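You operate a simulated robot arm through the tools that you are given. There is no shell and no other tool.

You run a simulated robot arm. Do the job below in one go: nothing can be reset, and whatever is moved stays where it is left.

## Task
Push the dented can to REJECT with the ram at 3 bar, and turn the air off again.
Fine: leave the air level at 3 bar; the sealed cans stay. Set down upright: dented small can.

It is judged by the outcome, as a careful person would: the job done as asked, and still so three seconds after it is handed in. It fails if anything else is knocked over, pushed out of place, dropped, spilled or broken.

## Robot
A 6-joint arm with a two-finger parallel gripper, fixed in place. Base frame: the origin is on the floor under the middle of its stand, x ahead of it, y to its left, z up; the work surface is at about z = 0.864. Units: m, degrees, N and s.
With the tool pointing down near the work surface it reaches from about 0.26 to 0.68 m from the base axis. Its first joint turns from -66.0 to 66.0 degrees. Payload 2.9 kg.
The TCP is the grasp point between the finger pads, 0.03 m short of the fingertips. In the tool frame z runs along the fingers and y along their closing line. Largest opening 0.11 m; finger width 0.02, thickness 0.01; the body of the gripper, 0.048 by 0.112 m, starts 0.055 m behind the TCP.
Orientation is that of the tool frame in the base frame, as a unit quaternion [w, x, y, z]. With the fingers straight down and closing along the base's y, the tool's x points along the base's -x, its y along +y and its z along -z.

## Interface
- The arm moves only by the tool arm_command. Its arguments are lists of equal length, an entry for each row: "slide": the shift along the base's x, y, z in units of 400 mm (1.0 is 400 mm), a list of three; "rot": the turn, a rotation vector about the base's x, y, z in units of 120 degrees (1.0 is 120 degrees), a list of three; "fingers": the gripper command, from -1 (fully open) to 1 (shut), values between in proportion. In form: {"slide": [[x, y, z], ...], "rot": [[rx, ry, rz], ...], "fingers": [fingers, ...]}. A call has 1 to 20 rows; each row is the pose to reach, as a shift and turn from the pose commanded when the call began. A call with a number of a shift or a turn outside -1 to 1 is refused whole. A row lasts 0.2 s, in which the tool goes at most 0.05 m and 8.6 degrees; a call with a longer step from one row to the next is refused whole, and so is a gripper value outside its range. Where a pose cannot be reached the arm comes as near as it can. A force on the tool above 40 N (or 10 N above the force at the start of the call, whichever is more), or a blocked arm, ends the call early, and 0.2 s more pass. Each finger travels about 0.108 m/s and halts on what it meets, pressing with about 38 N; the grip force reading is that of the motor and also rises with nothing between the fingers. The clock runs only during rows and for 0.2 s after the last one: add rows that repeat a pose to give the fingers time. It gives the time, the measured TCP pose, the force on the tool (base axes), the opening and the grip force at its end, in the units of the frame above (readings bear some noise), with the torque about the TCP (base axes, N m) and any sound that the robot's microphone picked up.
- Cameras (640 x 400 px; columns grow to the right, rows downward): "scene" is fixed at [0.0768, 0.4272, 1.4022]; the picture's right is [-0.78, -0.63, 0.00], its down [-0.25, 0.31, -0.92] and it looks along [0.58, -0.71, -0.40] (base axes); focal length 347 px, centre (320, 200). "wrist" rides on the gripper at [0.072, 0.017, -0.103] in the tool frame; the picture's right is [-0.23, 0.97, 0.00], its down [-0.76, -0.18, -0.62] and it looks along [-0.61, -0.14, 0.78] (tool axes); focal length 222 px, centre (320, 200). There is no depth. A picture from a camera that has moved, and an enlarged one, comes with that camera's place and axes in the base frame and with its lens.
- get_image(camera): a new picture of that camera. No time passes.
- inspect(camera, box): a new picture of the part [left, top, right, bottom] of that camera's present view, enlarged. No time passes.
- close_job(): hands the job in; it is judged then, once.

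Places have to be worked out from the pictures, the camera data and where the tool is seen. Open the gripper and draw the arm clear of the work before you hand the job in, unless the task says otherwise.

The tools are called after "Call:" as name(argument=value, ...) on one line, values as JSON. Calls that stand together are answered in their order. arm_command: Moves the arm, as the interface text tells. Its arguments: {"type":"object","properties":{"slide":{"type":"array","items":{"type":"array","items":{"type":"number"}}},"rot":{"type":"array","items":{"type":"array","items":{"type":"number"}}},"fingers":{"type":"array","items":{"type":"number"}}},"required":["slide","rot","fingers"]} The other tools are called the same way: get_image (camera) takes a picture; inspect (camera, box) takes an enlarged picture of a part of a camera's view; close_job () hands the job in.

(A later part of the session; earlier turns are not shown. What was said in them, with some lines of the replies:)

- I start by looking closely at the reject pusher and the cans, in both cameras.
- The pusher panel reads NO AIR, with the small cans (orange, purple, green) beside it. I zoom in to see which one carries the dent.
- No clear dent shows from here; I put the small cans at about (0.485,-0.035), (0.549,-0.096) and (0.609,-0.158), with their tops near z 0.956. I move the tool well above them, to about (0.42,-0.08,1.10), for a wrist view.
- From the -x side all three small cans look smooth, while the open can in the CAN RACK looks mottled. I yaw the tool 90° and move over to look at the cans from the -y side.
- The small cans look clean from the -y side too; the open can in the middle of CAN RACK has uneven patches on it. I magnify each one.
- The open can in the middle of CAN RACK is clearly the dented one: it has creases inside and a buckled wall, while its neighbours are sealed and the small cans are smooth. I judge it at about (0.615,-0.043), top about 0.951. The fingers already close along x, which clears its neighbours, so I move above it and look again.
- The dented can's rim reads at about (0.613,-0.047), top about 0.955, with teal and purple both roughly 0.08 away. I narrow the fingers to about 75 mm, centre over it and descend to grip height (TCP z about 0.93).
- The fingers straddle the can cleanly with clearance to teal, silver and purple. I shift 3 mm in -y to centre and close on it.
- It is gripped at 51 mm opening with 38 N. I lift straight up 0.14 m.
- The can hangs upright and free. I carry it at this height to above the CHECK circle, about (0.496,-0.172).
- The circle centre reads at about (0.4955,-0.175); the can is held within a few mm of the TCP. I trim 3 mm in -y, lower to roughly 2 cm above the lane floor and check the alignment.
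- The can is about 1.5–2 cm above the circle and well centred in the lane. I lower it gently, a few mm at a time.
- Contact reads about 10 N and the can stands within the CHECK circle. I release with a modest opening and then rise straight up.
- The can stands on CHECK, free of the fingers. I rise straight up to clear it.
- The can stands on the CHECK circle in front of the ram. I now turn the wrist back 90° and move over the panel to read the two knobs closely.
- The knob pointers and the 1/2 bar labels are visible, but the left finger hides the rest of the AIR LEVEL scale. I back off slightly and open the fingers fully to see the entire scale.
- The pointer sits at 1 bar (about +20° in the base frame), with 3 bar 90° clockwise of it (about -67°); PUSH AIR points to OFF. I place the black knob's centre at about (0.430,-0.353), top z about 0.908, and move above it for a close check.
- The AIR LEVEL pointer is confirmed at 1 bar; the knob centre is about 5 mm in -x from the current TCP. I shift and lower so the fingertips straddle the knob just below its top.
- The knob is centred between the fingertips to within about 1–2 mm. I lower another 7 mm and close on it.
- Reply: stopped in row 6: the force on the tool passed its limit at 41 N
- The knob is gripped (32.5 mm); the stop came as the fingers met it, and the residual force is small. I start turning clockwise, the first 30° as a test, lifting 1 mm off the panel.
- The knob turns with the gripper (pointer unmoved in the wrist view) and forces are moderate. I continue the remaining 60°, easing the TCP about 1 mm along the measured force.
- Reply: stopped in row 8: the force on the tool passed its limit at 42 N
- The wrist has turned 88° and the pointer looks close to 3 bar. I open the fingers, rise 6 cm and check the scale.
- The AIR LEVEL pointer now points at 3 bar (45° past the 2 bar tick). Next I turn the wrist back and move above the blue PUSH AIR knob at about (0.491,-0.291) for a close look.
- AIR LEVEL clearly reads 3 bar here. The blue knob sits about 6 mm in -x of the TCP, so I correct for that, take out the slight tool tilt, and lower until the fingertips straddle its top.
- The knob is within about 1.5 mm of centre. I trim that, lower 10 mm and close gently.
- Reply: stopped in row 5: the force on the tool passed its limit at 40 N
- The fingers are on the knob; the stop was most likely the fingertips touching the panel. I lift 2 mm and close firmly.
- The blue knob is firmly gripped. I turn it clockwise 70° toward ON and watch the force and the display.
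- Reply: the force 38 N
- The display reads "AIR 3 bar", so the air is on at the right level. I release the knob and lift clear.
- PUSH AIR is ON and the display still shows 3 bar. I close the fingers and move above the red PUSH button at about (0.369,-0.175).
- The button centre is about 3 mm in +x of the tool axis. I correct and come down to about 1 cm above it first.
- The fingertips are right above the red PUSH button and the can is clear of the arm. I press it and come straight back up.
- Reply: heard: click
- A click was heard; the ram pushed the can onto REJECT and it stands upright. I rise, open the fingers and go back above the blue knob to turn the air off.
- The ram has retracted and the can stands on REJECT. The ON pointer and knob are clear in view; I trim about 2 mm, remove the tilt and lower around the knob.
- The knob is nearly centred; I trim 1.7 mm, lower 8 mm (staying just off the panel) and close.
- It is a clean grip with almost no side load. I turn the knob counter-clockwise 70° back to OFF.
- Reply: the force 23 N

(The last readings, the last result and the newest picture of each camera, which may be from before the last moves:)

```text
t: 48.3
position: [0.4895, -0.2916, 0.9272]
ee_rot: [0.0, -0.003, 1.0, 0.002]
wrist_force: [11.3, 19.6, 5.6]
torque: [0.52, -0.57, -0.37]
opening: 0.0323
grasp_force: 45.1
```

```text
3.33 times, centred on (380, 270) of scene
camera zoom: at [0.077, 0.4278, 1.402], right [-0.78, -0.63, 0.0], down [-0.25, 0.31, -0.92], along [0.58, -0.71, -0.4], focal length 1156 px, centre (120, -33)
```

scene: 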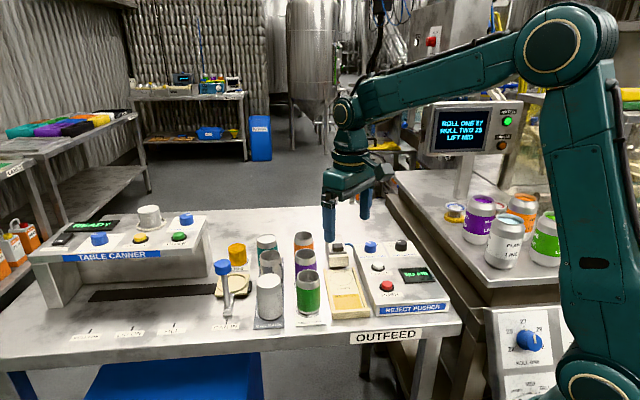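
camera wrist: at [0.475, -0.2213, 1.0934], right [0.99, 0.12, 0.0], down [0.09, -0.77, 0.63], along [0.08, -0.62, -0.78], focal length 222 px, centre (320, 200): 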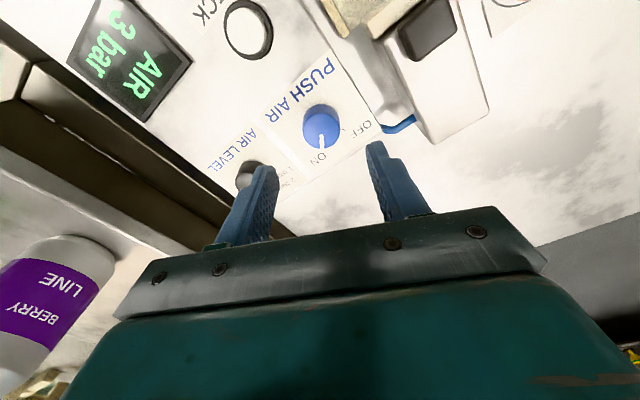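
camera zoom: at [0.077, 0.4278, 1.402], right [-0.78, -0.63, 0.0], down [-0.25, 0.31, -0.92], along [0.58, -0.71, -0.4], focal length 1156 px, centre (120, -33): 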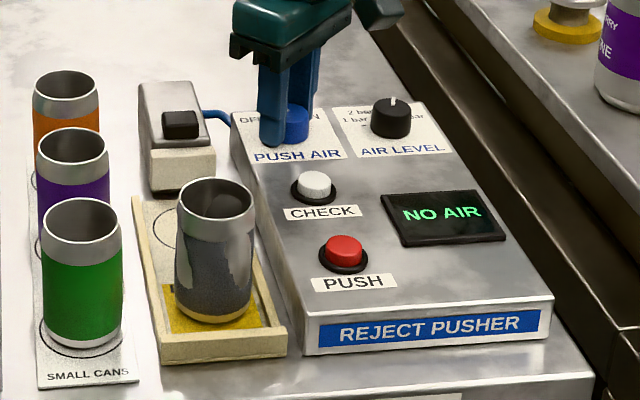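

The display shows NO AIR and the pointer is back at OFF. I release the knob and lift clear.

Call:
arm_command(slide=[[0, 0, 0], [0, 0, 0], [0, 0, 0.06], [0, 0, 0.15], [0, 0, 0.25], [0, 0, 0.35], [0, 0, 0.45], [0, 0, 0.45]], rot=[[0, 0, 0], [0, 0, 0], [0, 0, 0], [0, 0, 0], [0, 0, 0], [0, 0, 0], [0, 0, 0], [0, 0, 0]], fingers=[0.2, -0.1, -0.1, -0.1, -0.3, -0.6, -1, -1])

Call:
get_image(camera="wrist")

Call:
inspect(camera="scene", box=[320, 220, 420, 320])

Call:
get_image(camera="scene")

```text
t: 50.1
position: [0.4888, -0.2918, 1.1074]
ee_rot: [-0.001, 0.001, 1.0, 0.001]
wrist_force: [0.1, 0.0, -0.7]
torque: [-0.01, 0.01, 0.02]
opening: 0.1101
grasp_force: 0.1
```

```text
taken
camera wrist: at [0.4148, -0.2761, 1.2126], right [0.23, 0.97, 0.0], down [0.76, -0.18, 0.62], along [0.61, -0.14, -0.78], focal length 222 px, centre (320, 200)
```

wrist: 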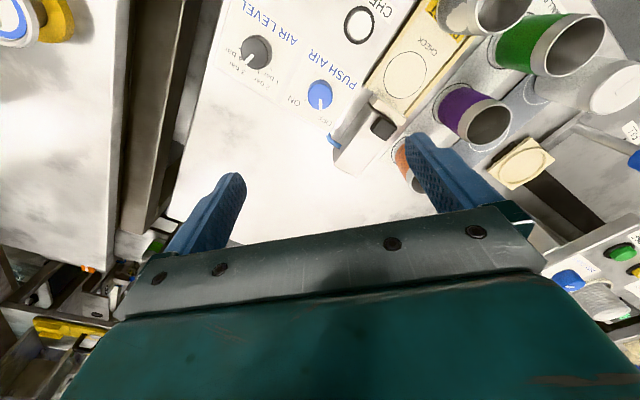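

```text
4.00 times, centred on (370, 270) of scene
camera zoom: at [0.0768, 0.4272, 1.4022], right [-0.78, -0.63, 0.0], down [-0.25, 0.31, -0.92], along [0.58, -0.71, -0.4], focal length 1387 px, centre (120, -80)
```

zoom: 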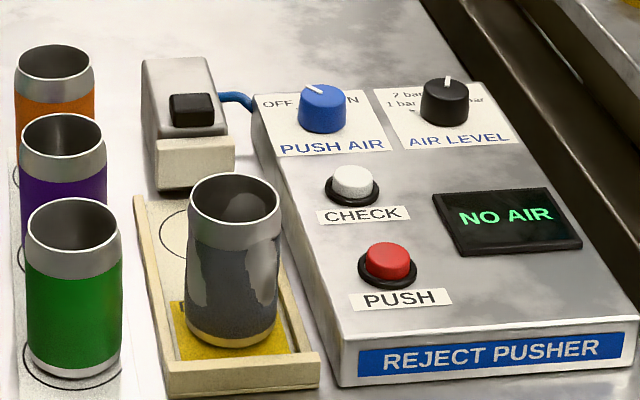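

```text
taken
```

scene: 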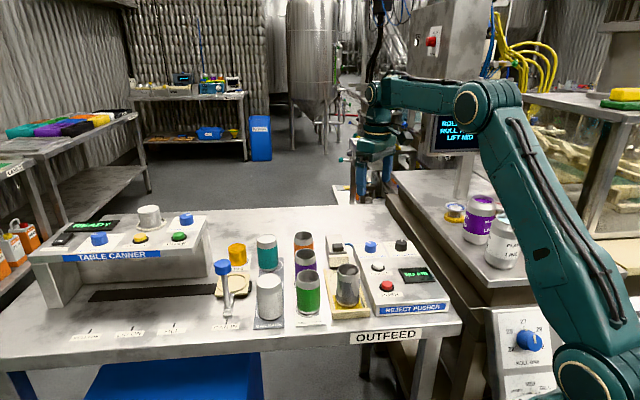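

Air is off, the level stays at 3 bar, and the can stands on REJECT. I draw the arm back to its starting place, clear of the work, and take a last look.

Call:
arm_command(slide=[[-0.0766, 0.011, 0.06], [-0.1532, 0.022, 0.12], [-0.23, 0.034, 0.18], [-0.3065, 0.045, 0.18], [-0.3065, 0.045, 0.18], [-0.3065, 0.045, 0.18]], rot=[[0, 0, 0], [0, 0, 0], [0, 0, 0], [0, 0, 0], [0, 0, 0], [0, 0, 0]], fingers=[-1, -1, -1, -1, -1, -1])

Call:
inspect(camera="wrist", box=[250, 0, 490, 200])

Call:
inspect(camera="scene", box=[210, 200, 450, 350])

```text
t: 51.5
position: [0.3657, -0.2737, 1.1788]
ee_rot: [-0.001, 0.001, 1.0, 0.0]
wrist_force: [0.8, -0.1, -0.2]
torque: [-0.02, 0.01, -0.01]
opening: 0.1101
grasp_force: 0.1
```

```text
2.00 times, centred on (370, 100) of wrist
camera zoom: at [0.2922, -0.2577, 1.2836], right [0.23, 0.97, 0.0], down [0.76, -0.18, 0.62], along [0.61, -0.14, -0.78], focal length 444 px, centre (220, 400)
```

zoom: 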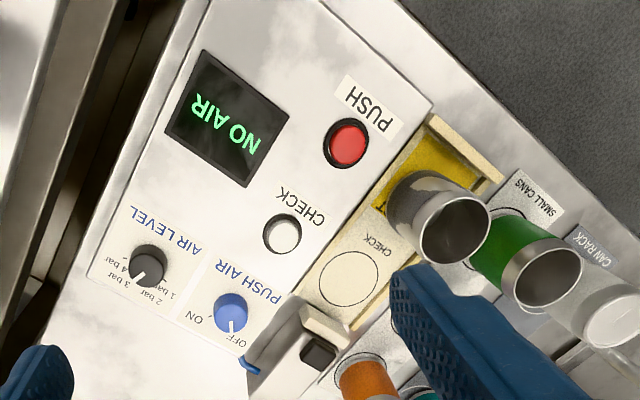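

```text
2.67 times, centred on (330, 275) of scene
camera zoom: at [0.0768, 0.4272, 1.4022], right [-0.78, -0.63, 0.0], down [-0.25, 0.31, -0.92], along [0.58, -0.71, -0.4], focal length 925 px, centre (293, 0)
```

zoom: 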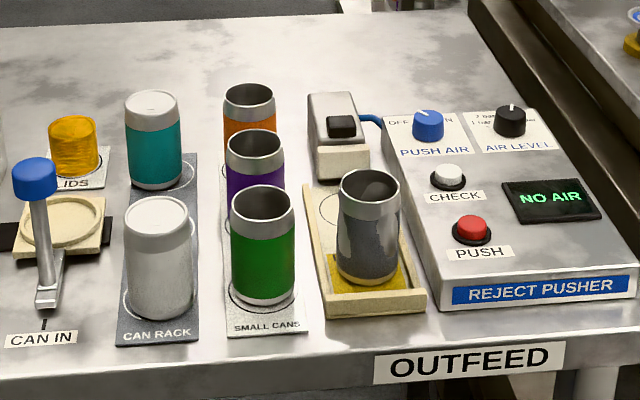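

The dented can stands upright on REJECT, the display reads NO AIR with AIR LEVEL at 3 bar, and all the other cans are in place. The gripper is open and clear, so I hand the job in.

Call:
close_job()

```text
The job is handed in.
```

The dented can is standing upright on REJECT. The ram pushed it there at 3 bar, and the air is off again.

- **Which can:** The dented one was the open can in the middle of CAN RACK, not one in the SMALL CANS row. Its wall was buckled and creased, and the three small cans looked smooth from every side I could see.
- **Push:** I stood it on the CHECK circle and set AIR LEVEL from 1 bar to 3 bar. I then turned PUSH AIR on, and the display read "AIR 3 bar". One press of PUSH moved the can to REJECT, and the ram drew back by itself. I did not press the CHECK button.
- **Final state:** The display reads NO AIR, with AIR LEVEL left at 3 bar. In the last pictures the sealed cans and the small cans are still in place. The arm is back at its starting position with the gripper open.
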